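You operate a simulated robot arm through the tools that you are given. There is no shell and no other tool.

You run a simulated robot arm. Do the job below in one go: nothing can be reset, and whatever is moved stays where it is left.

## Task
Tip the pan's fines into tin B2 and fit the clean pan.
Fine: park the sieve on the blue ring meanwhile; used pan on the cooling rack; the clean pan has the blue base; sieve back on top of it.

It is judged by the outcome, as a careful person would: the job done as asked, and still so three seconds after it is handed in. It fails if anything else is knocked over, pushed out of place, dropped, spilled or broken.

## Robot
A 7-joint arm with a fingered hand, fixed in place. Base frame: the origin is on the floor under the middle of its stand, x ahead of it, y to its left, z up; the work surface is at about z = 85. Readings come in cm, rad, newtons and seconds.
It reaches about 116.4 cm from its shoulder. Its first joint turns from -2.897 to 2.897 rad. Payload 4.7 kg.
The tool frame sits at the grasp point between the pads (the TCP): z along the fingers, y along the line on which they close. The tips reach 3.6 cm beyond it. The gripper opens to 12 cm; its body begins 4.2 cm behind the TCP. The gripper is a hand of 5 fingers: y runs from the thumb to the fingers, the wrist lies at [-1.8, -12.2, -21] in the tool frame, and closing takes about 1.5 s.
Orientation is that of the tool frame in the base frame, as [roll, pitch, yaw] about the fixed x, y, z axes, in that order (R = Rz(yaw) Ry(pitch) Rx(roll)). With the fingers straight down and the wrist toward the robot, the tool's x, y and z point along [0, 1, 0], [1, 0, 0] and [0, 0, -1] of the base frame.

## Interface
- The arm moves only by the tool drive_tool. Its argument "moves" is a list of rows, each a list of 6 numbers: the shift along the tool's x, y, z in units of 40 mm (1.0 is 40 mm), then the turn, a rotation vector about the tool's x, y, z in units of 8 degrees (1.0 is 8 degrees). In form: [[x, y, z, wx, wy, wz], ...]. A call has 1 to 20 rows; each row shifts and turns the commanded pose from where the row before left it, along the tool's axes as they then stand. "jaw" is the gripper command, from -1 (shut) to 1 (fully open), values between in proportion, set as the call begins (left out, the last holds). A call with a number of a shift or a turn outside -1 to 1 is refused whole. A row lasts 0.2 s, in which the tool goes at most 5 cm and 0.15 rad; a call with a longer step from one row to the next is refused whole, and so is a gripper value outside its range. A pose out of reach is approached as far as the arm can. The call stops where the force on the tool passes 40 N (or 10 N more than at its start, if that is more) or the arm is blocked; 0.2 s more then pass. The fingers move at their own pace (about 4.5 cm/s each) and stop on an object; they squeeze with about 29 N. The grip force told is the motor's: it shows also when the fingers shut on nothing. Time passes only in rows, and 0.2 s behind the last, so rows that do not move let the fingers close. It gives the time, the measured TCP pose, the force on the tool (base axes), the opening and the grip force at its end, in the units of the frame above (readings bear some noise), with the torque about the TCP (base axes, N m) and any sound that the robot's microphone picked up, and new pictures: "views" is both (left out), scene, wrist or none.
- Cameras (640 x 400 px; columns grow to the right, rows downward): "scene" is fixed at [4.94, 50.06, 153.18]; the picture's right is [-0.51, -0.86, 0.00], its down [-0.44, 0.26, -0.86] and it looks along [0.74, -0.44, -0.52] (base axes); focal length 324 px, centre (320, 200). "wrist" rides on the gripper at [7.3, -9.1, -14.3] in the tool frame; the picture's right is [-0.80, 0.28, -0.53], its down [-0.53, -0.73, 0.42] and it looks along [-0.27, 0.62, 0.74] (tool axes); focal length 234 px, centre (320, 200). There is no depth. A picture from a camera that has moved, and an enlarged one, comes with that camera's place and axes in the base frame and with its lens.
- preshape(shape): the hand has 5 fingers and takes this shape, open, in about a second: jaw (thumb against the fingers, like two jaws); tri (thumb and two fingers); tip (a fingertip pinch); poke (one finger out to press); point (the index stretched); flat (the hand flat); cup (the hand cupped); fist (a fist). The gripper value then closes the fingers along that shape, each until it touches; the sizes above hold for jaw. It gives what a move gives, with no picture.
- close_up(camera, box): a new picture of the part [left, top, right, bottom] of that camera's present view, enlarged. It takes no simulated time.
- close_job(): hands the job in; it is judged then, once.

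Nothing tells you positions but the pictures and the camera data. Unless the task says otherwise, let go and move clear before handing in.

The tools are called after "Emit:" as name(argument=value, ...) on one line, values as JSON. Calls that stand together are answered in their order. drive_tool: Moves the arm, as the interface text tells. Its arguments: {"type":"object","properties":{"moves":{"type":"array","items":{"type":"array","items":{"type":"number"}}},"jaw":{"type":"number"},"views":{"type":"string","enum":["both","scene","wrist","none"]}},"required":["moves"]} The other tools are called the same way: preshape (shape) gives the hand a shape; close_up (camera, box) takes an enlarged picture of a part of a camera's view; close_job () hands the job in.

At the start:

```text
time_s: 0.0
eef_pos: [51.69, -9.22, 122.28]
orientation: [-3.14, 0.001, 1.57]
force: [-0.3, -0.4, 0.1]
ft_torque: [-0.01, 0.01, 0.04]
finger_gap: 11.95
grip_force: 0.1
shape: jaw
```

scene: 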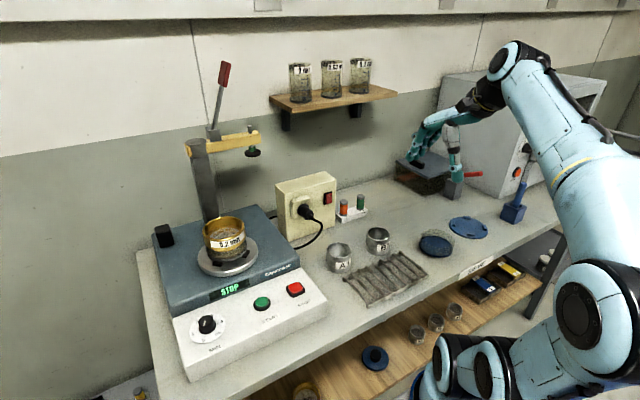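
wrist: 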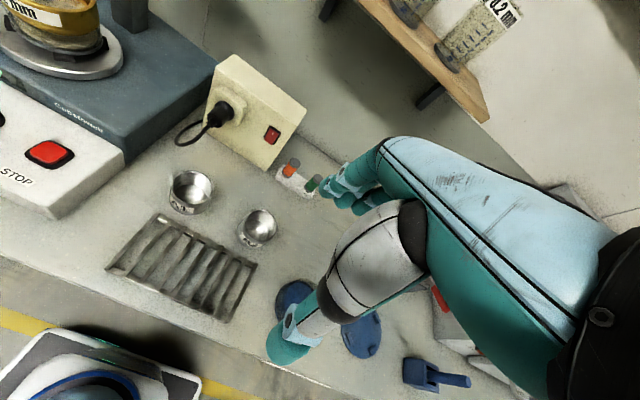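

I see a sieve shaker at the left with a 0.2 mm sieve stack, two tins near the rack, and blue ring-like things to the right. I'll look closer before moving anything.

Emit:
close_up(camera="scene", box=[140, 180, 340, 305])

Emit:
close_up(camera="scene", box=[320, 200, 520, 325])

Emit:
close_up(camera="scene", box=[340, 280, 500, 380])

Emit:
close_up(camera="scene", box=[150, 60, 310, 160])

Emit:
close_up(camera="wrist", box=[80, 140, 400, 340])

Emit:
close_up(camera="scene", box=[380, 80, 640, 240])

```text
3.20 times, centred on (240, 242) of scene
camera zoom: at [4.94, 50.06, 153.18], right [-0.51, -0.86, 0.0], down [-0.44, 0.26, -0.86], along [0.74, -0.44, -0.52], focal length 1036 px, centre (576, 64)
```

zoom: 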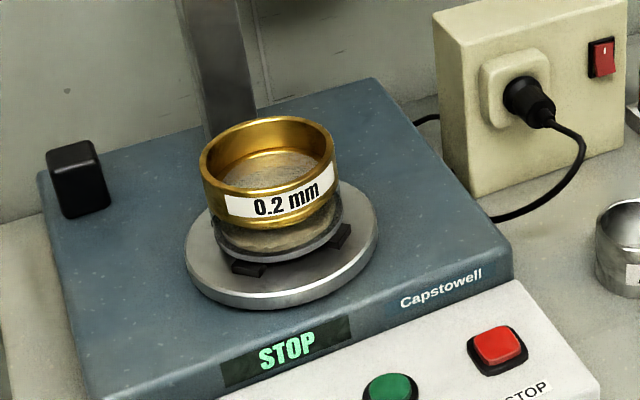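

```text
3.20 times, centred on (420, 262) of scene
camera zoom: at [4.94, 50.06, 153.18], right [-0.51, -0.86, 0.0], down [-0.44, 0.26, -0.86], along [0.74, -0.44, -0.52], focal length 1036 px, centre (0, 0)
```

zoom: 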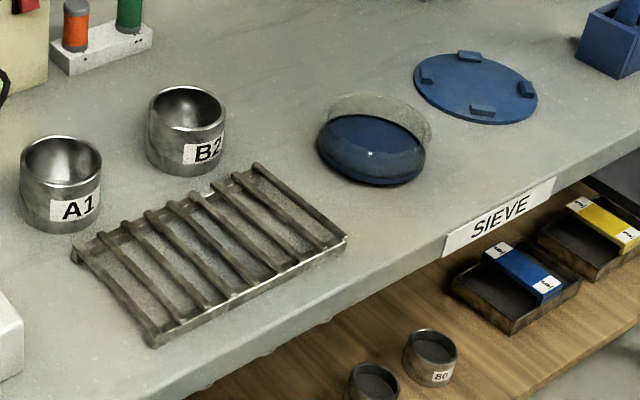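

```text
4.00 times, centred on (420, 330) of scene
camera zoom: at [4.94, 50.06, 153.18], right [-0.51, -0.86, 0.0], down [-0.44, 0.26, -0.86], along [0.74, -0.44, -0.52], focal length 1296 px, centre (-80, -320)
```

zoom: 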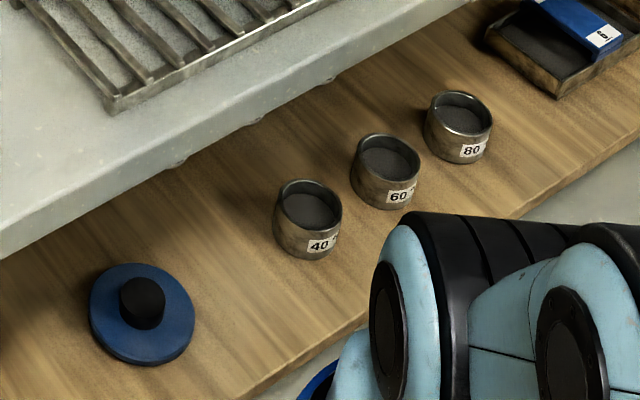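

```text
4.00 times, centred on (230, 110) of scene
camera zoom: at [4.94, 50.06, 153.18], right [-0.51, -0.86, 0.0], down [-0.44, 0.26, -0.86], along [0.74, -0.44, -0.52], focal length 1296 px, centre (680, 560)
```

zoom: 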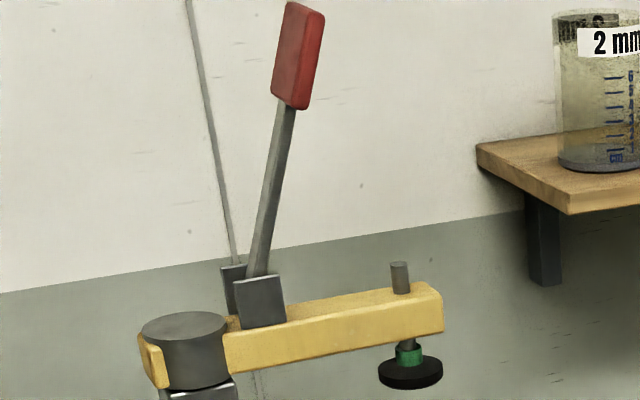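

```text
2.00 times, centred on (240, 240) of wrist
camera zoom: at [42.64, -1.89, 136.71], right [0.28, -0.8, 0.53], down [-0.73, -0.53, -0.42], along [0.62, -0.27, -0.74], focal length 468 px, centre (480, 120)
```

zoom: 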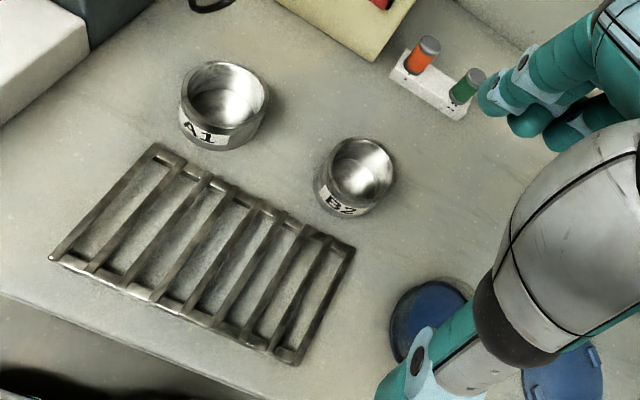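

```text
2.46 times, centred on (510, 160) of scene
camera zoom: at [4.94, 50.06, 153.18], right [-0.51, -0.86, 0.0], down [-0.44, 0.26, -0.86], along [0.74, -0.44, -0.52], focal length 797 px, centre (-148, 298)
```

zoom: 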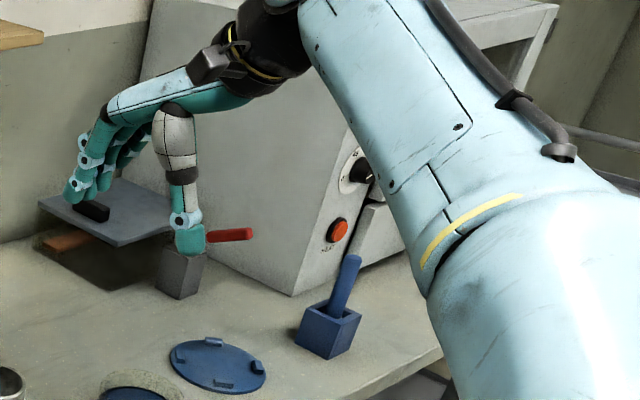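

The sieve stack sits on the shaker near (73, 37) and the clamp bar is already swung aside. The tins are at about A1 (66, 7) and B2 (66, -8), with the rack at (54, -1). I take the clear-walled dish with the blue base at (57, -25) to be the clean pan, and the blue disc with tabs at (59, -43) to be the blue ring. I'll move the hand high toward the shaker to get a second view for triangulation.

Emit:
drive_tool(moves=[[0.85, 0.25, 0, 0, 0, 0], [0.85, 0.25, 0, 0, 0, 0], [0.85, 0.25, 0, 0, 0, 0], [0.85, 0.25, 0, 0, 0, 0], [0.85, 0.25, 0, 0, 0, 0], [0.85, 0.25, 0, 0, 0, 0], [0.85, 0.25, 0, 0, 0, 0], [0.85, 0.25, 0, 0, 0, 0], [0.85, 0.25, 0, 0, 0, 0], [0.85, 0.25, 0, 0, 0, 0]], jaw=1)

Emit:
close_up(camera="wrist", box=[120, 80, 380, 280])

Emit:
close_up(camera="scene", box=[380, 180, 580, 305])

```text
time_s: 2.2
eef_pos: [61.75, 24.74, 122.38]
orientation: [3.141, -0.003, 1.571]
force: [-0.2, -0.9, 1.2]
ft_torque: [0.04, -0.04, -0.01]
finger_gap: 11.98
grip_force: 0.1
shape: jaw
camera wrist: at [52.55, 32.09, 136.84], right [0.28, -0.8, 0.52], down [-0.73, -0.53, -0.43], along [0.62, -0.27, -0.74], focal length 234 px, centre (320, 200)
```

scene: 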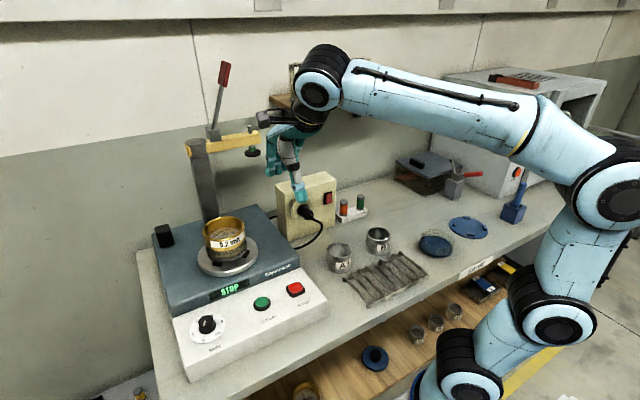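
wrist: 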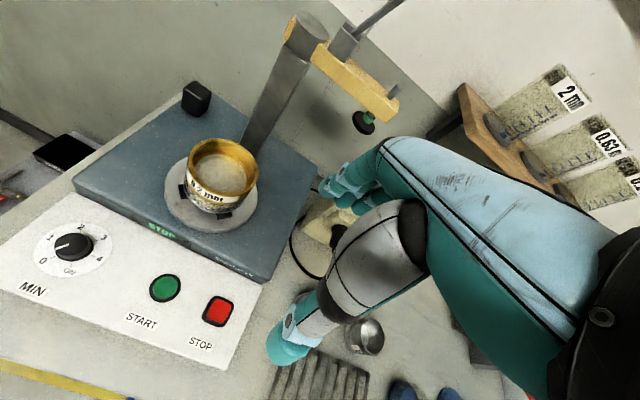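

```text
2.00 times, centred on (250, 180) of wrist
camera zoom: at [52.55, 32.09, 136.84], right [0.28, -0.8, 0.52], down [-0.73, -0.53, -0.43], along [0.62, -0.27, -0.74], focal length 468 px, centre (460, 240)
```

zoom: 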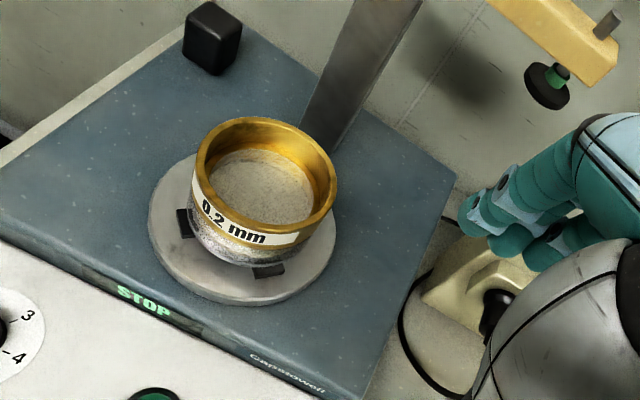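

```text
3.20 times, centred on (480, 242) of scene
camera zoom: at [4.94, 50.06, 153.18], right [-0.51, -0.86, 0.0], down [-0.44, 0.26, -0.86], along [0.74, -0.44, -0.52], focal length 1036 px, centre (-192, 64)
```

zoom: 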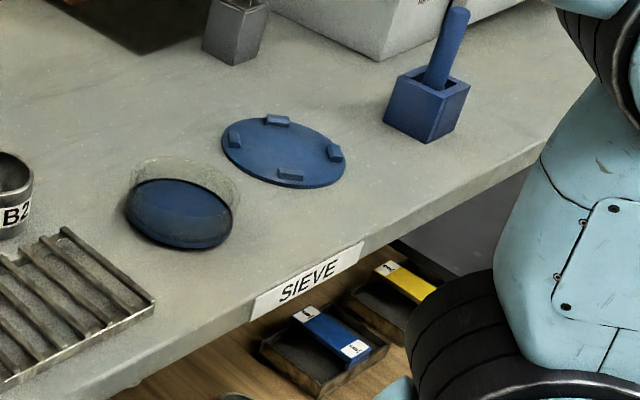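

The sieve holds grains on its mesh, so it must stay level. I triangulate its rim centre at about (74.6, 37.0, 104.6) with the plate at about z = 96. I'll zoom in for the sieve/pan seam, the brackets and the blue-ring tabs.

Emit:
close_up(camera="scene", box=[188, 210, 268, 280])

Emit:
close_up(camera="wrist", box=[150, 120, 280, 250])

Emit:
close_up(camera="scene", box=[410, 205, 500, 265])

Emit:
close_up(camera="scene", box=[320, 220, 440, 310])

```text
5.71 times, centred on (228, 245) of scene
camera zoom: at [4.94, 50.06, 153.18], right [-0.51, -0.86, 0.0], down [-0.44, 0.26, -0.86], along [0.74, -0.44, -0.52], focal length 1851 px, centre (846, -57)
```

zoom: 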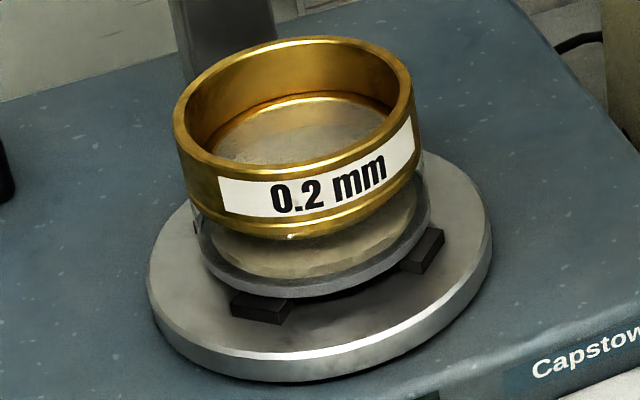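

```text
3.08 times, centred on (215, 185) of wrist
camera zoom: at [52.55, 32.09, 136.84], right [0.28, -0.8, 0.52], down [-0.73, -0.53, -0.43], along [0.62, -0.27, -0.74], focal length 720 px, centre (643, 246)
```

zoom: 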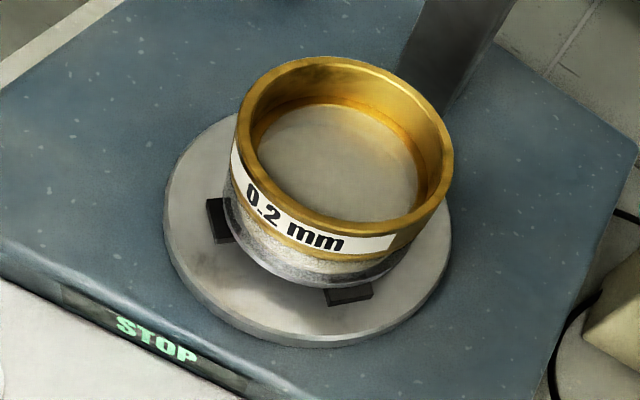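

```text
6.67 times, centred on (455, 235) of scene
camera zoom: at [4.94, 50.06, 153.18], right [-0.51, -0.86, 0.0], down [-0.44, 0.26, -0.86], along [0.74, -0.44, -0.52], focal length 2159 px, centre (-580, -33)
```

zoom: 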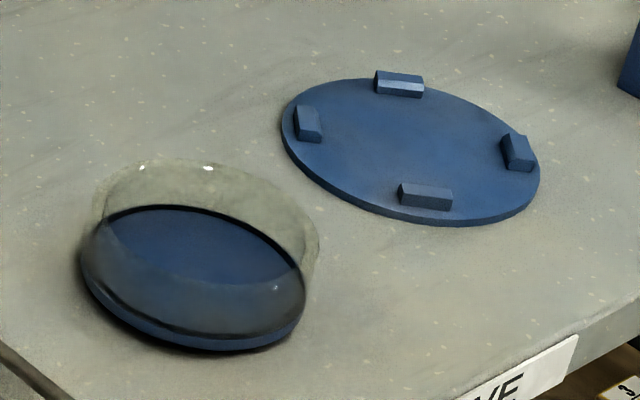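

```text
4.44 times, centred on (380, 265) of scene
camera zoom: at [4.94, 50.06, 153.18], right [-0.51, -0.86, 0.0], down [-0.44, 0.26, -0.86], along [0.74, -0.44, -0.52], focal length 1439 px, centre (53, -89)
```

zoom: 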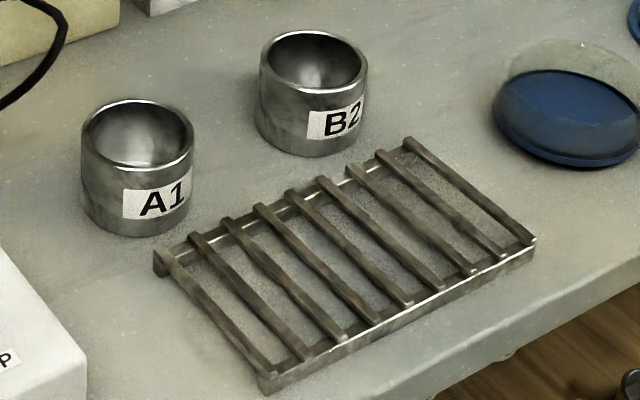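

The sieve's brass band spans about z = 101–104.8 and is about 10.8 cm across, centred near (74.3, 37.0). I'll position the open hand above it and check the alignment before going down.

Emit:
drive_tool(moves=[[0.6, 0.63, 0, 0, 0, 0], [0.6, 0.63, 0, 0, 0, 0], [0.6, 0.63, 0, 0, 0, 0], [0.6, 0.63, 0, 0, 0, 0], [0.66, 0.62, 0, 0, 0, 0], [0, 0, 0.7, 0, 0, 0], [0, 0, 0.7, 0, 0, 0], [0, 0, 0.7, 0, 0, 0], [0, 0, 0.2, 0, 0, 0], [0, 0, 0, 0, 0, 0]], jaw=1)

Emit:
close_up(camera="wrist", box=[220, 120, 440, 360])

Emit:
close_up(camera="scene", box=[180, 130, 320, 290])

```text
time_s: 4.4
eef_pos: [74.2, 37.08, 113.09]
orientation: [3.141, 0.001, 1.57]
force: [-0.3, -0.4, 0.0]
ft_torque: [0.02, 0.01, 0.01]
finger_gap: 11.99
grip_force: 0.1
shape: jaw
camera wrist: at [65.18, 44.3, 127.57], right [0.28, -0.8, 0.53], down [-0.73, -0.53, -0.42], along [0.62, -0.27, -0.74], focal length 234 px, centre (320, 200)
```

scene: 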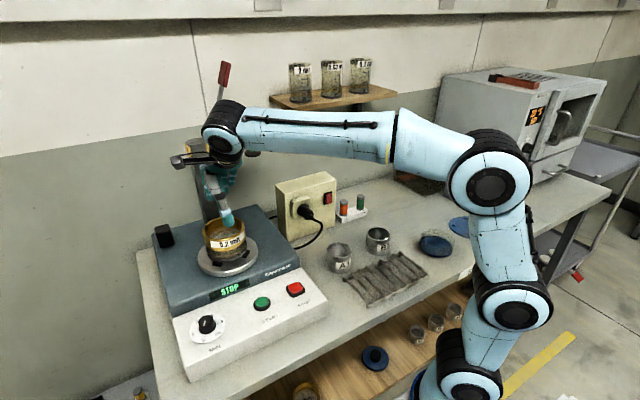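
wrist: 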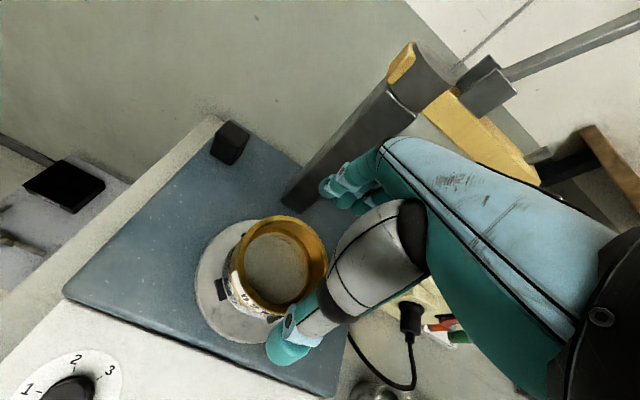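

```text
1.67 times, centred on (330, 240) of wrist
camera zoom: at [65.18, 44.3, 127.57], right [0.28, -0.8, 0.53], down [-0.73, -0.53, -0.42], along [0.62, -0.27, -0.74], focal length 390 px, centre (303, 133)
```

zoom: 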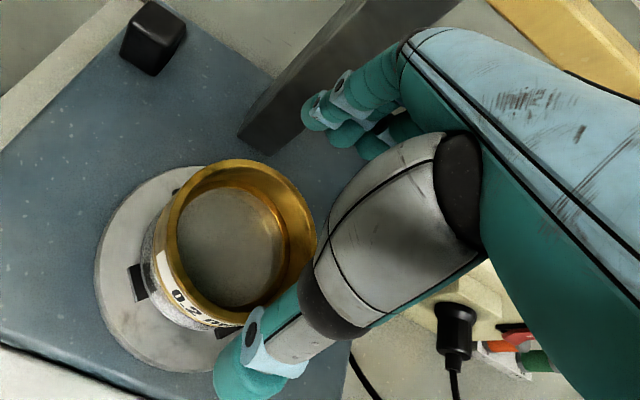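

```text
2.50 times, centred on (250, 210) of scene
camera zoom: at [4.94, 50.06, 153.18], right [-0.51, -0.86, 0.0], down [-0.44, 0.26, -0.86], along [0.74, -0.44, -0.52], focal length 810 px, centre (495, 175)
```

zoom: 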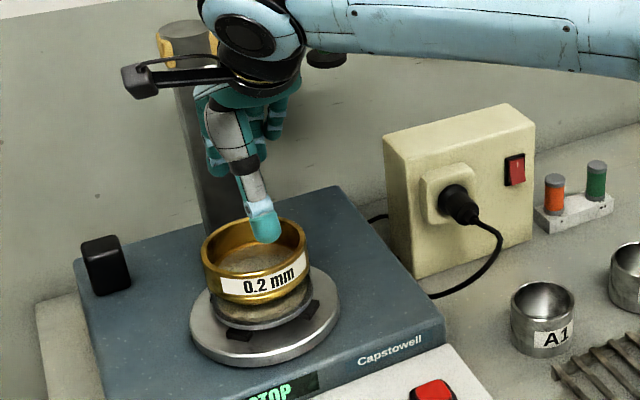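

The hand is above the sieve. I'll check the centring more precisely before lowering.

Emit:
close_up(camera="wrist", box=[180, 190, 370, 370])

Emit:
close_up(camera="scene", box=[185, 160, 275, 280])

```text
2.22 times, centred on (275, 280) of wrist
camera zoom: at [65.18, 44.3, 127.57], right [0.28, -0.8, 0.53], down [-0.73, -0.53, -0.42], along [0.62, -0.27, -0.74], focal length 520 px, centre (420, 22)
```

zoom: 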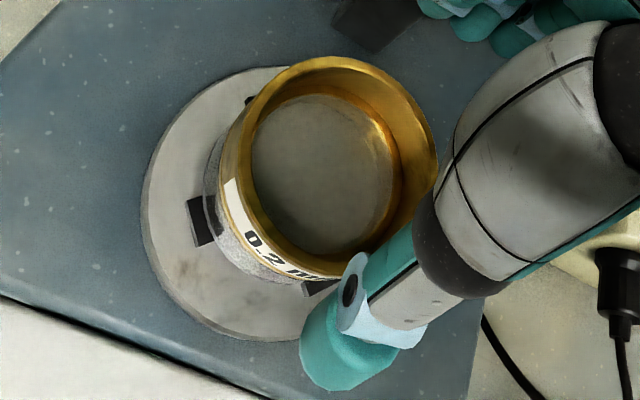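

```text
3.33 times, centred on (230, 220) of scene
camera zoom: at [4.94, 50.06, 153.18], right [-0.51, -0.86, 0.0], down [-0.44, 0.26, -0.86], along [0.74, -0.44, -0.52], focal length 1080 px, centre (620, 133)
```

zoom: 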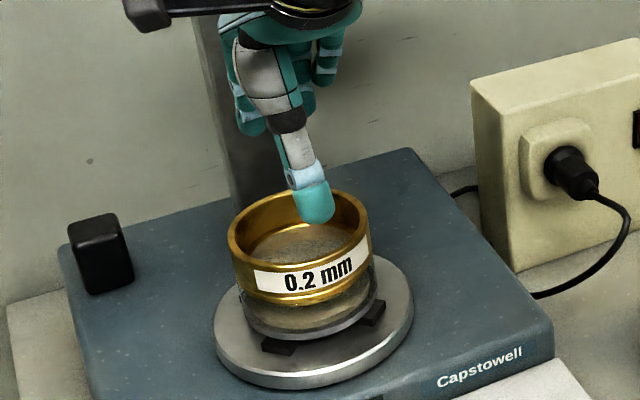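

Correcting for perspective, the sieve centre is about (74.6, 37.0). I'll shift by 0.4 cm and lower until the tips are just at the rim, then check.

Emit:
drive_tool(moves=[[-0.02, 0.1, 0, 0, 0, 0], [0, 0, 0.4, 0, 0, 0], [0, 0, 0.4, 0, 0, 0], [0, 0, 0.4, 0, 0, 0], [0, 0, 0.2, 0, 0, 0], [0, 0, 0, 0, 0, 0]], jaw=1)

Emit:
close_up(camera="wrist", box=[220, 140, 420, 360])

Emit:
close_up(camera="scene", box=[185, 170, 275, 280])

```text
time_s: 5.8
eef_pos: [74.83, 37.0, 107.55]
orientation: [-3.142, -0.002, 1.569]
force: [-1.0, -0.1, -0.2]
ft_torque: [0.02, 0.0, -0.01]
finger_gap: 11.99
grip_force: 0.0
shape: jaw
camera wrist: at [65.7, 44.22, 121.91], right [0.28, -0.8, 0.53], down [-0.73, -0.53, -0.42], along [0.62, -0.27, -0.74], focal length 234 px, centre (320, 200)
```

scene: 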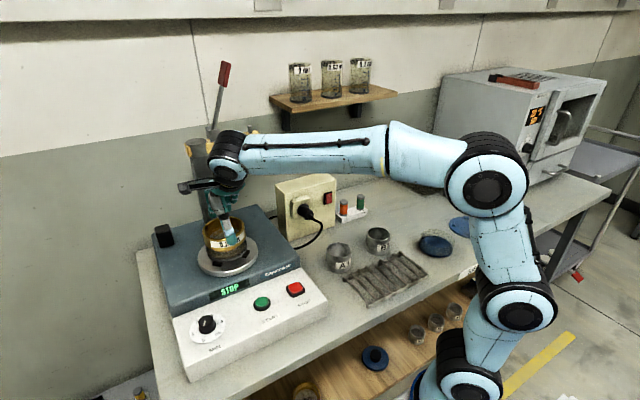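
wrist: 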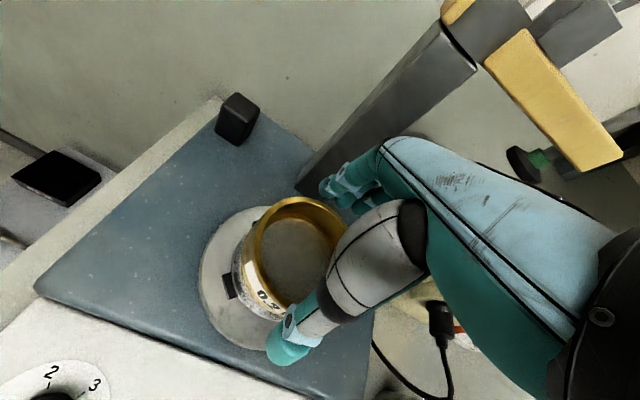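

```text
1.82 times, centred on (320, 250) of wrist
camera zoom: at [65.7, 44.22, 121.91], right [0.28, -0.8, 0.53], down [-0.73, -0.53, -0.42], along [0.62, -0.27, -0.74], focal length 426 px, centre (320, 109)
```

zoom: 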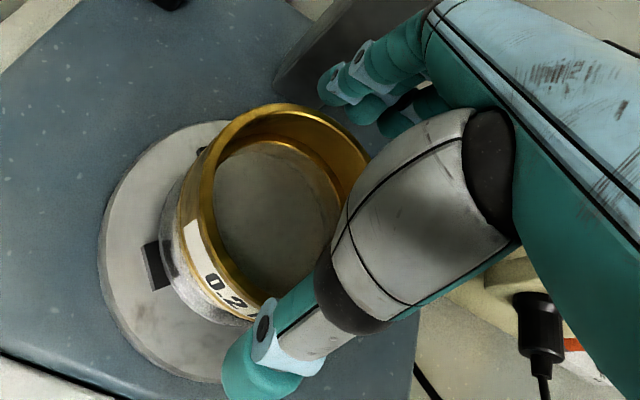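

```text
3.64 times, centred on (230, 225) of scene
camera zoom: at [4.94, 50.06, 153.18], right [-0.51, -0.86, 0.0], down [-0.44, 0.26, -0.86], along [0.74, -0.44, -0.52], focal length 1178 px, centre (647, 109)
```

zoom: 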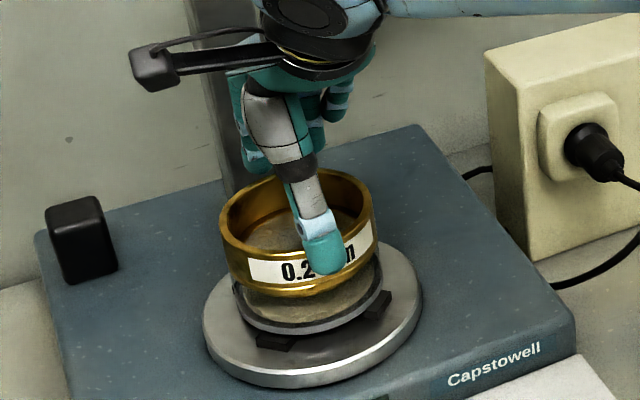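

The thumb is just outside the near rim and the fingers are beyond the far rim, with no contact. I'll lower the last 3 cm slowly.

Emit:
drive_tool(moves=[[0, 0, 0.2, 0, 0, 0], [0, 0, 0.2, 0, 0, 0], [0, 0, 0.2, 0, 0, 0], [0, 0, 0.2, 0, 0, 0], [0, 0, 0, 0, 0, 0]], jaw=1)

Emit:
close_up(camera="wrist", box=[220, 140, 420, 360])

Emit:
close_up(camera="scene", box=[185, 170, 275, 280])

```text
time_s: 7.0
eef_pos: [74.76, 36.92, 104.21]
orientation: [3.14, 0.0, 1.571]
force: [2.1, 1.0, 5.3]
ft_torque: [-0.02, -0.19, 0.0]
finger_gap: 11.98
grip_force: 0.0
shape: jaw
camera wrist: at [65.57, 44.24, 118.72], right [0.28, -0.8, 0.53], down [-0.73, -0.53, -0.43], along [0.62, -0.27, -0.74], focal length 234 px, centre (320, 200)
```

scene: 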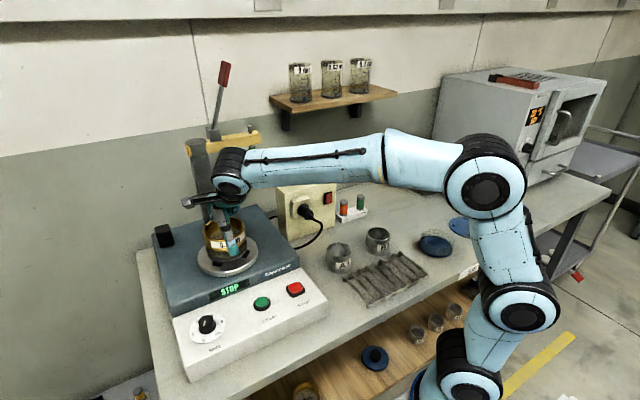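
wrist: 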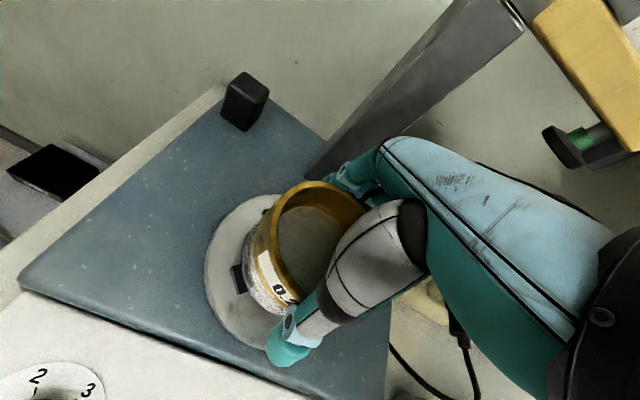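

```text
1.82 times, centred on (320, 250) of wrist
camera zoom: at [65.57, 44.24, 118.72], right [0.28, -0.8, 0.53], down [-0.73, -0.53, -0.43], along [0.62, -0.27, -0.74], focal length 426 px, centre (320, 109)
```

zoom: 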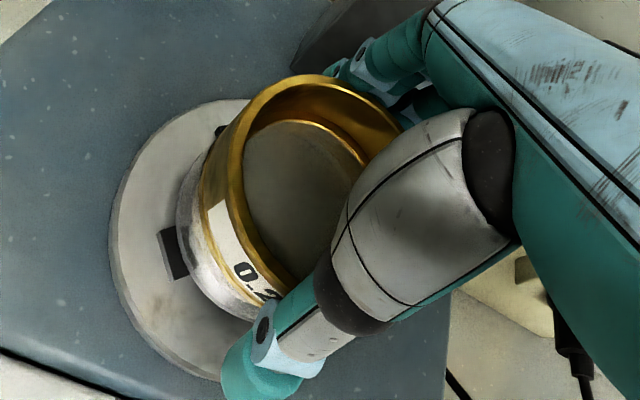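

```text
3.64 times, centred on (230, 225) of scene
camera zoom: at [4.94, 50.06, 153.18], right [-0.51, -0.86, 0.0], down [-0.44, 0.26, -0.86], along [0.74, -0.44, -0.52], focal length 1178 px, centre (647, 109)
```

zoom: 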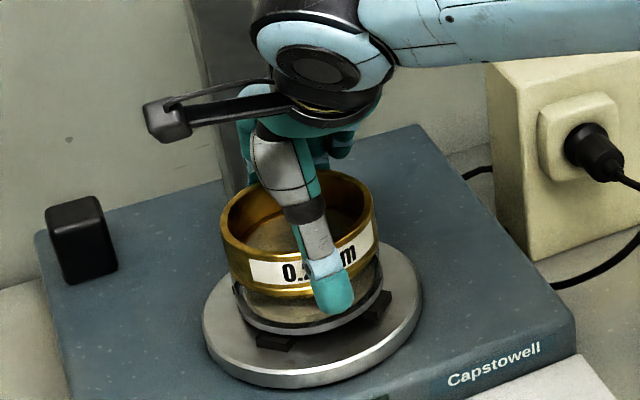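

A small 5 N upward force shows, so something may be touching the rim. I'll hold still one moment and read it again.

Emit:
drive_tool(moves=[[0, 0, 0, 0, 0, 0], [0, 0, 0, 0, 0, 0]], views="none")

Emit:
close_up(camera="wrist", box=[290, 140, 440, 230])

Emit:
close_up(camera="scene", box=[200, 190, 260, 260])

```text
time_s: 7.6
eef_pos: [74.68, 36.98, 104.17]
orientation: [-3.141, 0.001, 1.572]
force: [1.7, 0.6, 5.5]
ft_torque: [0.01, -0.18, 0.0]
finger_gap: 11.99
grip_force: 0.1
shape: jaw
```

```text
4.27 times, centred on (365, 185) of wrist
camera zoom: at [65.57, 44.24, 118.68], right [0.28, -0.8, 0.53], down [-0.73, -0.53, -0.42], along [0.62, -0.27, -0.74], focal length 999 px, centre (128, 264)
```

zoom: 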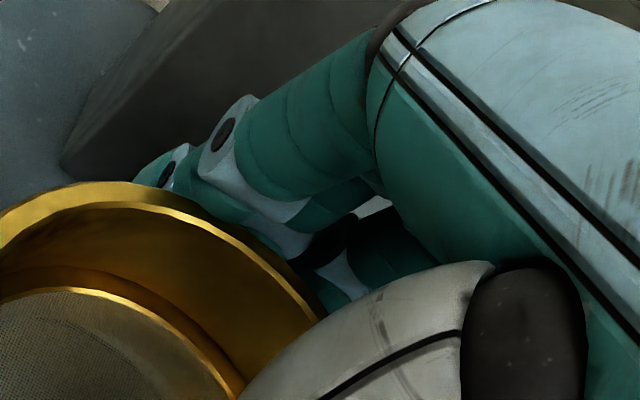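

```text
5.71 times, centred on (230, 225) of scene
camera zoom: at [4.94, 50.06, 153.18], right [-0.51, -0.86, 0.0], down [-0.44, 0.26, -0.86], along [0.74, -0.44, -0.52], focal length 1851 px, centre (834, 57)
```

zoom: 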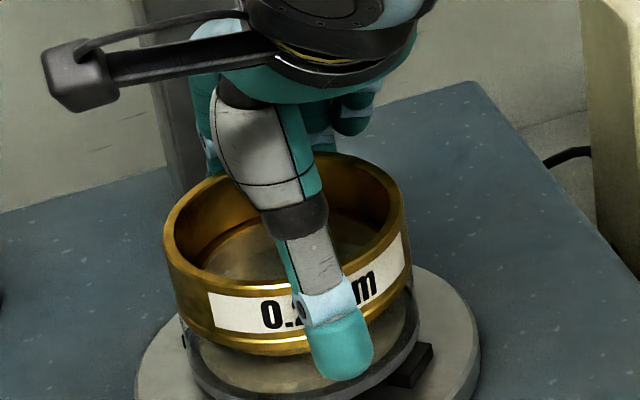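

The finger links rest lightly on the far rim. I'll ease up 0.4 cm and 0.2 cm outward, then close on the sieve.

Emit:
drive_tool(moves=[[0, 0.05, -0.1, 0, 0, 0], [0, 0, 0, 0, 0, 0]], jaw=1, views="none")

Emit:
drive_tool(moves=[[0, 0, 0, 0, 0, 0], [0, 0, 0, 0, 0, 0], [0, 0, 0, 0, 0, 0], [0, 0, 0, 0, 0, 0], [0, 0, 0, 0, 0, 0], [0, 0, 0, 0, 0, 0], [0, 0, 0, 0, 0, 0], [0, 0, 0, 0, 0, 0]], jaw=-1)

Emit:
close_up(camera="scene", box=[185, 180, 275, 280])

Emit:
close_up(camera="wrist", box=[220, 140, 420, 360])

```text
time_s: 8.2
eef_pos: [74.93, 36.88, 104.56]
orientation: [-3.141, 0.0, 1.571]
force: [-0.4, 0.6, -0.6]
ft_torque: [0.01, -0.02, 0.01]
finger_gap: 11.99
grip_force: 0.0
shape: jaw
```

```text
time_s: 10.0
eef_pos: [74.91, 37.02, 104.57]
orientation: [-3.141, -0.002, 1.569]
force: [-0.3, -0.3, 0.4]
ft_torque: [-0.07, 0.14, -0.01]
finger_gap: 10.5
grip_force: 28.5
shape: jaw
camera wrist: at [65.74, 44.24, 119.09], right [0.28, -0.8, 0.53], down [-0.73, -0.53, -0.42], along [0.62, -0.27, -0.74], focal length 234 px, centre (320, 200)
```

scene: 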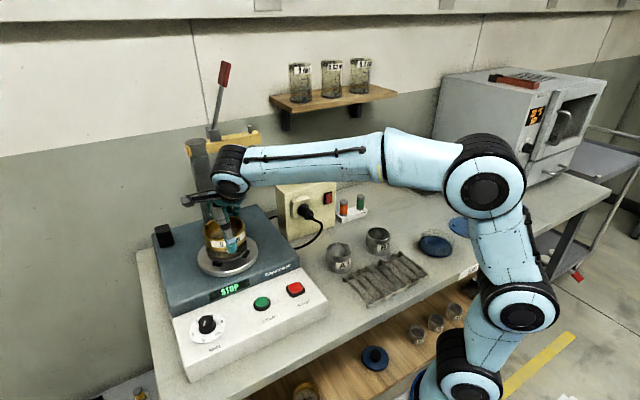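
wrist: 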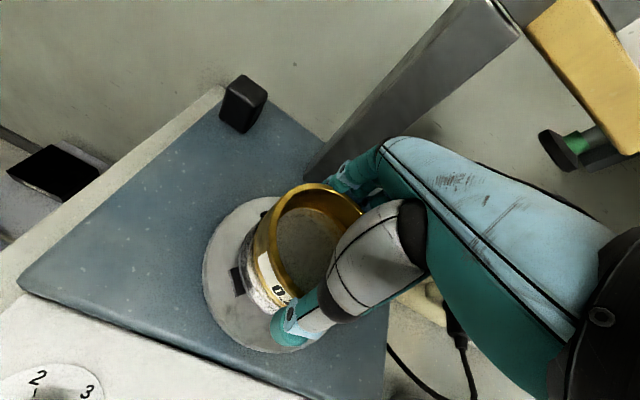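

```text
4.00 times, centred on (230, 230) of scene
camera zoom: at [4.94, 50.06, 153.18], right [-0.51, -0.86, 0.0], down [-0.44, 0.26, -0.86], along [0.74, -0.44, -0.52], focal length 1296 px, centre (680, 80)
```

zoom: 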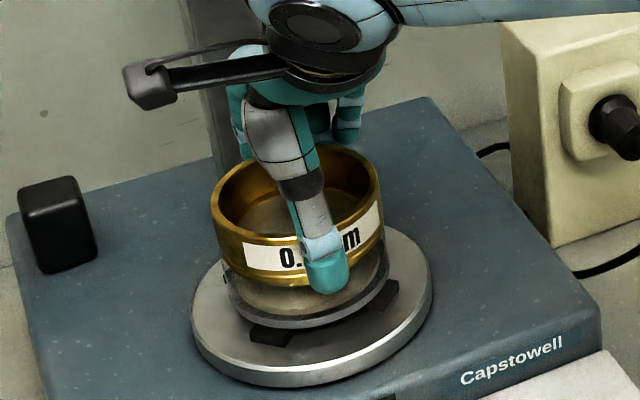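

```text
1.82 times, centred on (320, 250) of wrist
camera zoom: at [65.74, 44.24, 119.09], right [0.28, -0.8, 0.53], down [-0.73, -0.53, -0.42], along [0.62, -0.27, -0.74], focal length 426 px, centre (320, 109)
```

zoom: 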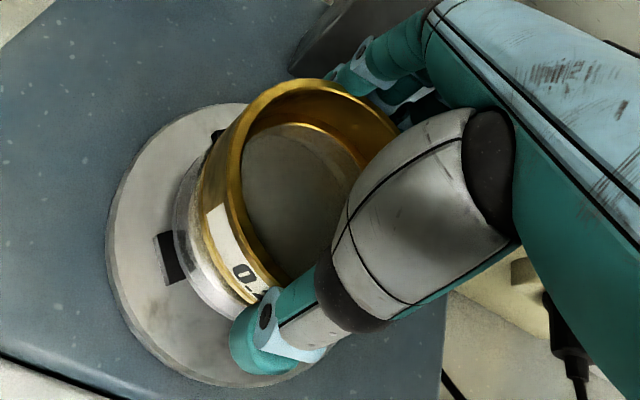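

The grip holds at a 10.5 cm gap. I'll lift slowly and check that the pan stays behind.

Emit:
drive_tool(moves=[[0, 0, -0.15, 0, 0, 0], [0, 0, -0.15, 0, 0, 0], [0, 0, -0.2, 0, 0, 0], [0, 0, -0.25, 0, 0, 0], [0, 0, 0, 0, 0, 0]], jaw=-1, views="scene")

Emit:
close_up(camera="scene", box=[185, 180, 275, 280])

Emit:
close_up(camera="wrist", box=[200, 140, 420, 360])

```text
time_s: 11.2
eef_pos: [74.86, 37.04, 107.59]
orientation: [3.14, -0.002, 1.57]
force: [-0.7, -0.2, -1.7]
ft_torque: [0.01, 0.01, -0.02]
finger_gap: 10.49
grip_force: 28.8
shape: jaw
```

scene: 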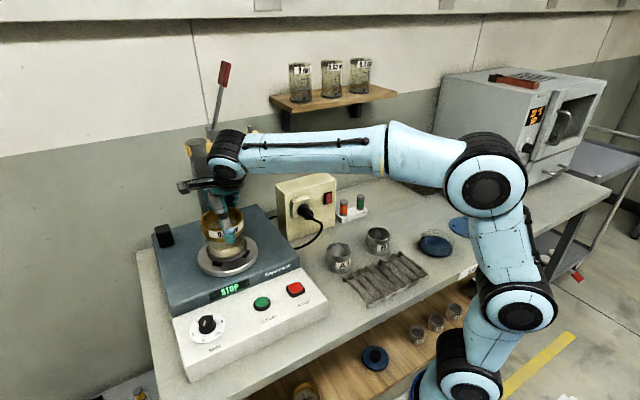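

```text
4.00 times, centred on (230, 230) of scene
camera zoom: at [4.94, 50.06, 153.18], right [-0.51, -0.86, 0.0], down [-0.44, 0.26, -0.86], along [0.74, -0.44, -0.52], focal length 1296 px, centre (680, 80)
```

zoom: 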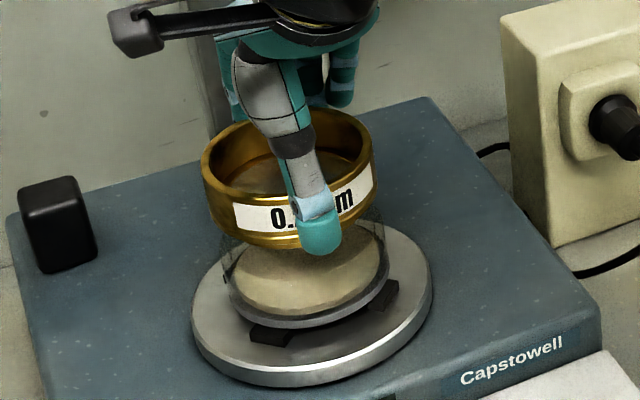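

```text
1.82 times, centred on (310, 250) of wrist
camera zoom: at [65.81, 44.27, 122.04], right [0.28, -0.8, 0.53], down [-0.73, -0.53, -0.42], along [0.62, -0.27, -0.74], focal length 426 px, centre (338, 109)
```

zoom: 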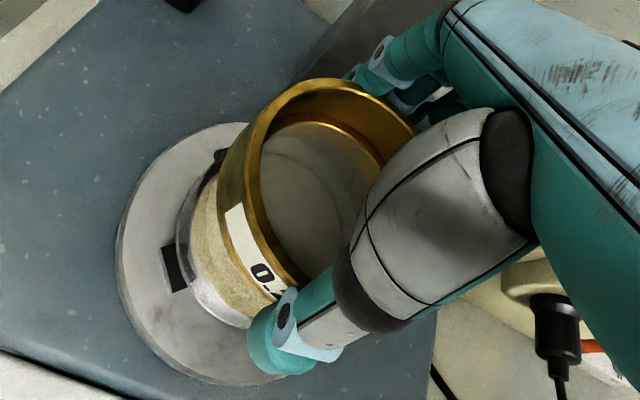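

The sieve is up, and the pan of fines stays seated on the plate. I'll raise the sieve level to about z = 124 and carry it toward the blue ring side, stopping where the wrist camera can see the ring's tabs.

Emit:
drive_tool(moves=[[0, 0, -0.4, 0, 0, 0], [0, 0, -0.7, 0, 0, 0], [0, 0, -0.8, 0, 0, 0], [0, 0, -0.8, 0, 0, 0], [0, 0, -0.8, 0, 0, 0], [0, 0, -0.5, 0, 0, 0], [-0.3, -0.1, 0, 0, 0, 0], [-0.5, -0.15, 0, 0, 0, 0], [-0.7, -0.2, 0, 0, 0, 0], [-0.8, -0.22, 0, 0, 0, 0], [-0.8, -0.22, 0, 0, 0, 0], [-0.8, -0.22, 0, 0, 0, 0], [-0.8, -0.22, 0, 0, 0, 0], [-0.8, -0.22, 0, 0, 0, 0], [-0.8, -0.22, 0, 0, 0, 0], [-0.8, -0.22, 0, 0, 0, 0], [-0.8, -0.22, 0, 0, 0, 0], [-0.7, -0.2, 0, 0, 0, 0], [-0.5, -0.15, 0, 0, 0, 0], [-0.3, -0.1, 0, 0, 0, 0]], jaw=-1)

```text
time_s: 15.4
eef_pos: [64.32, -0.41, 123.69]
orientation: [3.14, 0.001, 1.569]
force: [0.0, 0.0, -2.2]
ft_torque: [-0.02, 0.03, 0.0]
finger_gap: 10.5
grip_force: 29.3
shape: jaw
camera wrist: at [55.1, 6.68, 138.08], right [0.28, -0.8, 0.53], down [-0.73, -0.53, -0.42], along [0.62, -0.27, -0.74], focal length 234 px, centre (320, 200)
```

scene: 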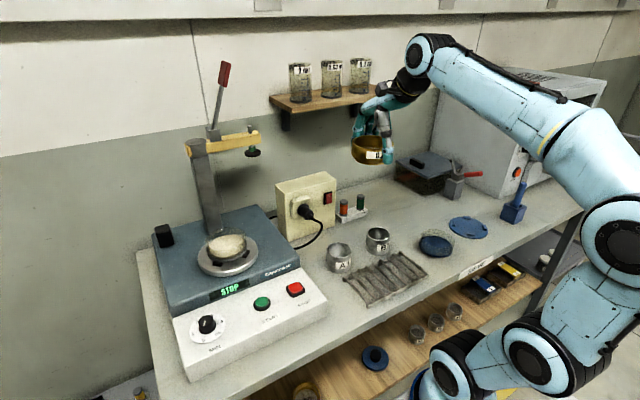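
wrist: 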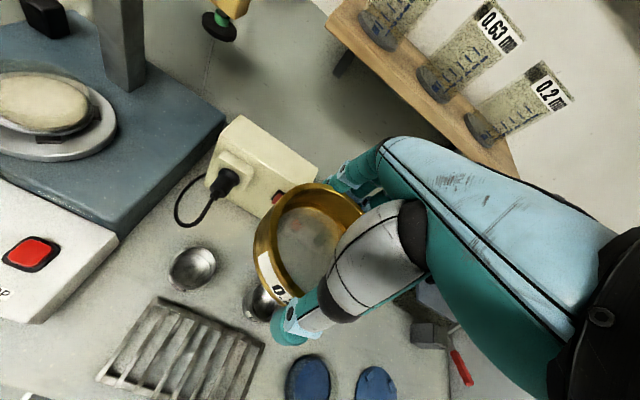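

The sieve is held level. I'll look at the exposed pan and the grip on the sieve.

Emit:
close_up(camera="scene", box=[185, 215, 275, 285])

Emit:
close_up(camera="scene", box=[335, 85, 415, 175])

Emit:
close_up(camera="wrist", box=[0, 60, 130, 170])

Emit:
close_up(camera="wrist", box=[270, 330, 430, 400])

```text
5.71 times, centred on (230, 250) of scene
camera zoom: at [4.94, 50.06, 153.18], right [-0.51, -0.86, 0.0], down [-0.44, 0.26, -0.86], along [0.74, -0.44, -0.52], focal length 1851 px, centre (834, -86)
```

zoom: 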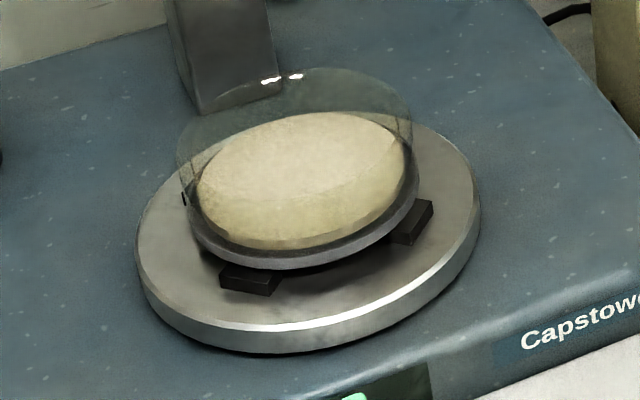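

```text
4.44 times, centred on (375, 130) of scene
camera zoom: at [4.94, 50.06, 153.18], right [-0.51, -0.86, 0.0], down [-0.44, 0.26, -0.86], along [0.74, -0.44, -0.52], focal length 1439 px, centre (76, 511)
```

zoom: 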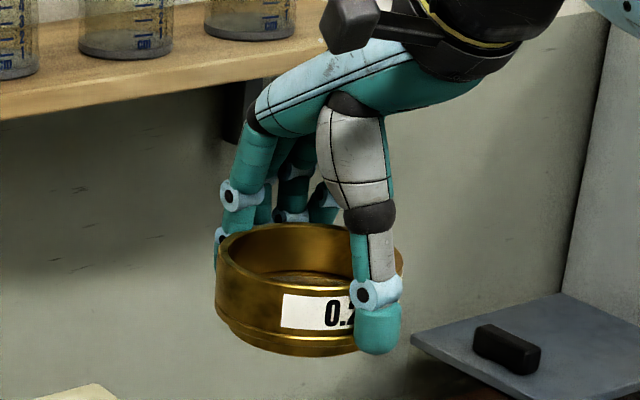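

```text
3.64 times, centred on (65, 115) of wrist
camera zoom: at [55.1, 6.68, 138.08], right [0.28, -0.8, 0.53], down [-0.73, -0.53, -0.42], along [0.62, -0.27, -0.74], focal length 852 px, centre (1247, 509)
```

zoom: 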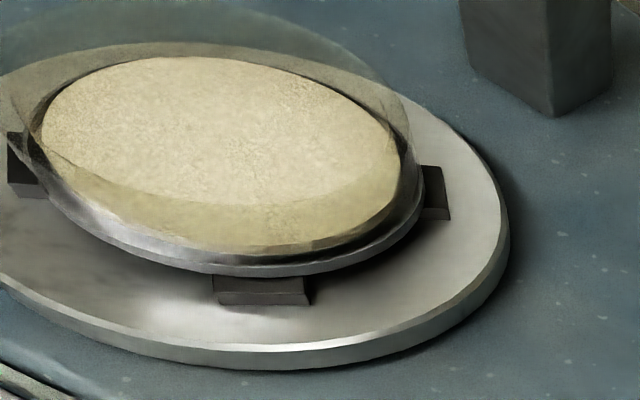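

```text
4.00 times, centred on (350, 365) of wrist
camera zoom: at [55.1, 6.68, 138.08], right [0.28, -0.8, 0.53], down [-0.73, -0.53, -0.42], along [0.62, -0.27, -0.74], focal length 937 px, centre (200, -460)
```

zoom: 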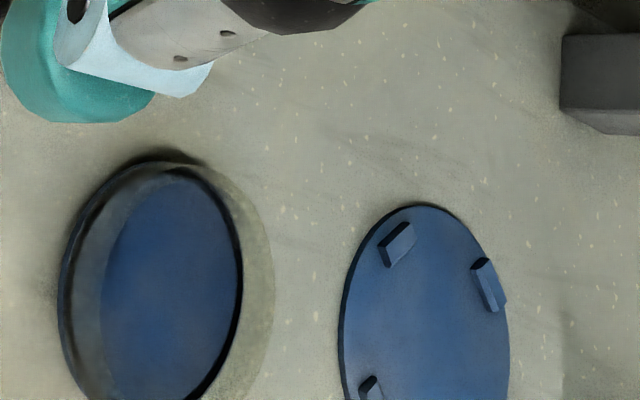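

The grip is low, with the tips level with the sieve's skirt. The ring's four tabs would meet the outer fingers there and the sieve would drop the last bit. I'll go back along the same path, set the sieve on its pan, and regrip about 1.3 cm higher.

Emit:
drive_tool(moves=[[0.3, 0.1, 0, 0, 0, 0], [0.5, 0.15, 0, 0, 0, 0], [0.7, 0.2, 0, 0, 0, 0], [0.8, 0.22, 0, 0, 0, 0], [0.8, 0.22, 0, 0, 0, 0], [0.8, 0.22, 0, 0, 0, 0], [0.8, 0.22, 0, 0, 0, 0], [0.8, 0.22, 0, 0, 0, 0], [0.8, 0.22, 0, 0, 0, 0], [0.8, 0.22, 0, 0, 0, 0], [0.8, 0.22, 0, 0, 0, 0], [0.7, 0.2, 0, 0, 0, 0], [0.5, 0.15, 0, 0, 0, 0], [0.3, 0.1, 0, 0, 0, 0], [0, 0, 0.4, 0, 0, 0], [0, 0, 0.8, 0, 0, 0], [0, 0, 0.8, 0, 0, 0], [0, 0, 0.8, 0, 0, 0], [0, 0, 0.7, 0, 0, 0], [0, 0, 0.3, 0, 0, 0]], jaw=-1)

Emit:
close_up(camera="scene", box=[185, 180, 275, 280])

Emit:
close_up(camera="wrist", box=[200, 140, 420, 360])

```text
time_s: 19.6
eef_pos: [74.94, 36.95, 108.5]
orientation: [-3.141, -0.001, 1.572]
force: [0.1, 0.3, -1.5]
ft_torque: [-0.01, 0.0, -0.01]
finger_gap: 10.51
grip_force: 29.4
shape: jaw
camera wrist: at [65.93, 44.21, 122.9], right [0.28, -0.8, 0.53], down [-0.73, -0.53, -0.42], along [0.62, -0.27, -0.74], focal length 234 px, centre (320, 200)
```

scene: 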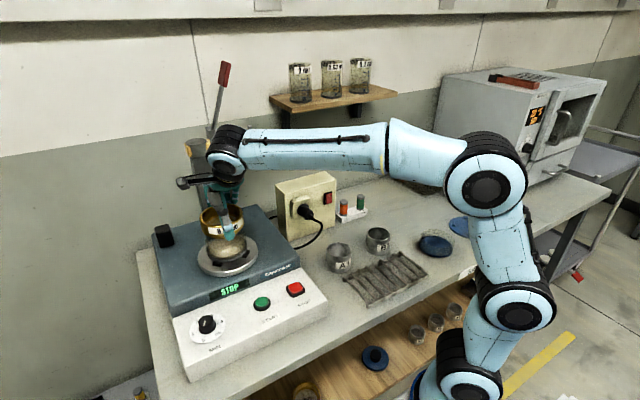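
wrist: 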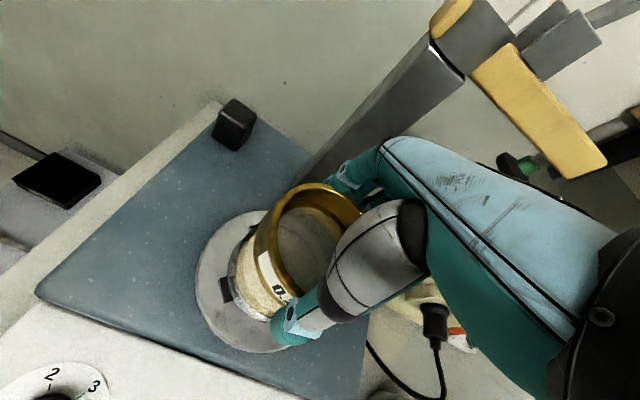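

```text
4.00 times, centred on (230, 230) of scene
camera zoom: at [4.94, 50.06, 153.18], right [-0.51, -0.86, 0.0], down [-0.44, 0.26, -0.86], along [0.74, -0.44, -0.52], focal length 1296 px, centre (680, 80)
```

zoom: 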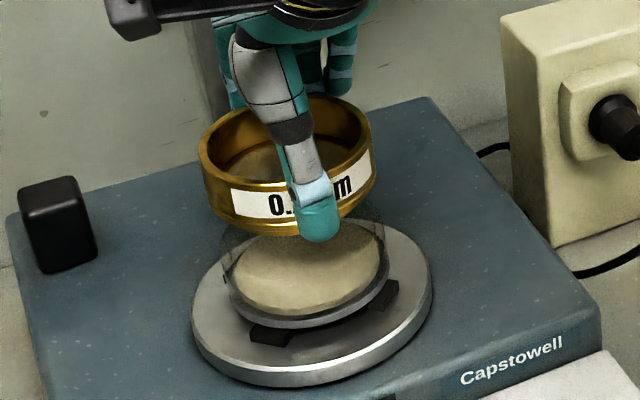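

```text
1.82 times, centred on (310, 250) of wrist
camera zoom: at [65.93, 44.21, 122.9], right [0.28, -0.8, 0.53], down [-0.73, -0.53, -0.42], along [0.62, -0.27, -0.74], focal length 426 px, centre (338, 109)
```

zoom: 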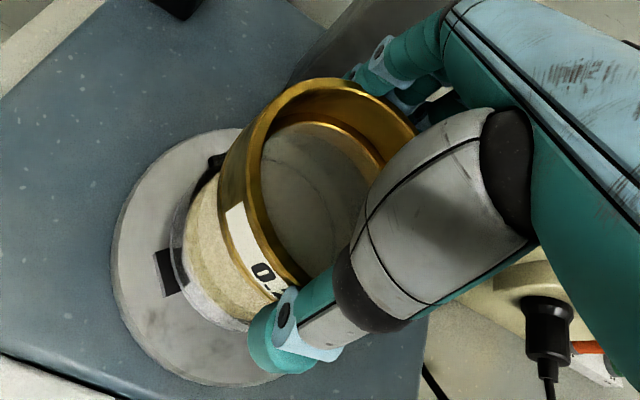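

I'm back above the pan on the recorded line. I'll lower it gently to the seat.

Emit:
drive_tool(moves=[[0, 0, 0.2, 0, 0, 0], [0, 0, 0.2, 0, 0, 0], [0, 0, 0.2, 0, 0, 0], [0, 0, 0.15, 0, 0, 0], [0, 0, 0.1, 0, 0, 0], [0, 0, 0.05, 0, 0, 0], [0, 0, 0, 0, 0, 0]], jaw=-1, views="none")

Emit:
close_up(camera="scene", box=[185, 180, 275, 280])

Emit:
close_up(camera="wrist", box=[200, 140, 420, 360])

```text
time_s: 21.2
eef_pos: [74.85, 37.07, 104.87]
orientation: [3.141, 0.0, 1.571]
force: [-0.3, -0.7, -1.8]
ft_torque: [-0.01, 0.0, -0.05]
finger_gap: 10.49
grip_force: 29.2
shape: jaw
```

```text
4.00 times, centred on (230, 230) of scene
camera zoom: at [4.94, 50.06, 153.18], right [-0.51, -0.86, 0.0], down [-0.44, 0.26, -0.86], along [0.74, -0.44, -0.52], focal length 1296 px, centre (680, 80)
```

zoom: 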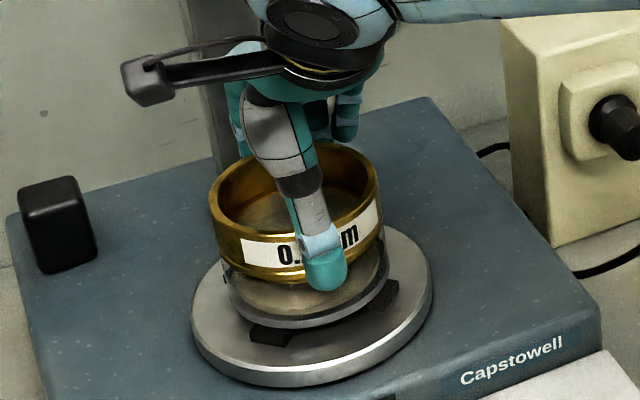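

```text
1.82 times, centred on (310, 250) of wrist
camera zoom: at [65.79, 44.29, 119.28], right [0.28, -0.8, 0.53], down [-0.73, -0.53, -0.42], along [0.62, -0.27, -0.74], focal length 426 px, centre (338, 109)
```

zoom: 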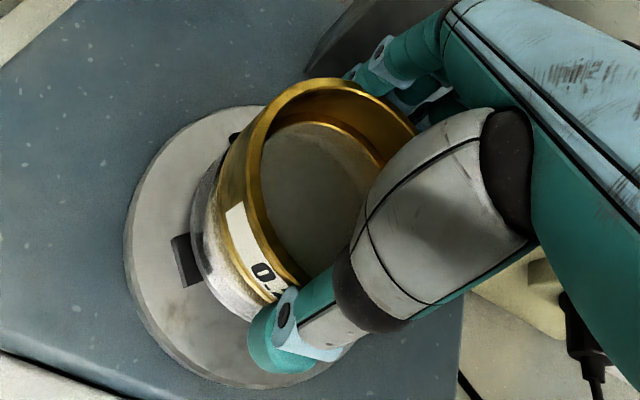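

About 3 mm remain above the seat and there is no contact force yet. I'll lower in tiny steps.

Emit:
drive_tool(moves=[[0, 0, 0.04, 0, 0, 0], [0, 0, 0.03, 0, 0, 0], [0, 0, 0, 0, 0, 0]], jaw=-1, views="none")

```text
time_s: 22.0
eef_pos: [74.77, 37.03, 104.6]
orientation: [3.139, 0.0, 1.57]
force: [-1.0, 0.7, 3.6]
ft_torque: [-0.06, 0.16, 0.01]
finger_gap: 10.49
grip_force: 29.0
shape: jaw
```

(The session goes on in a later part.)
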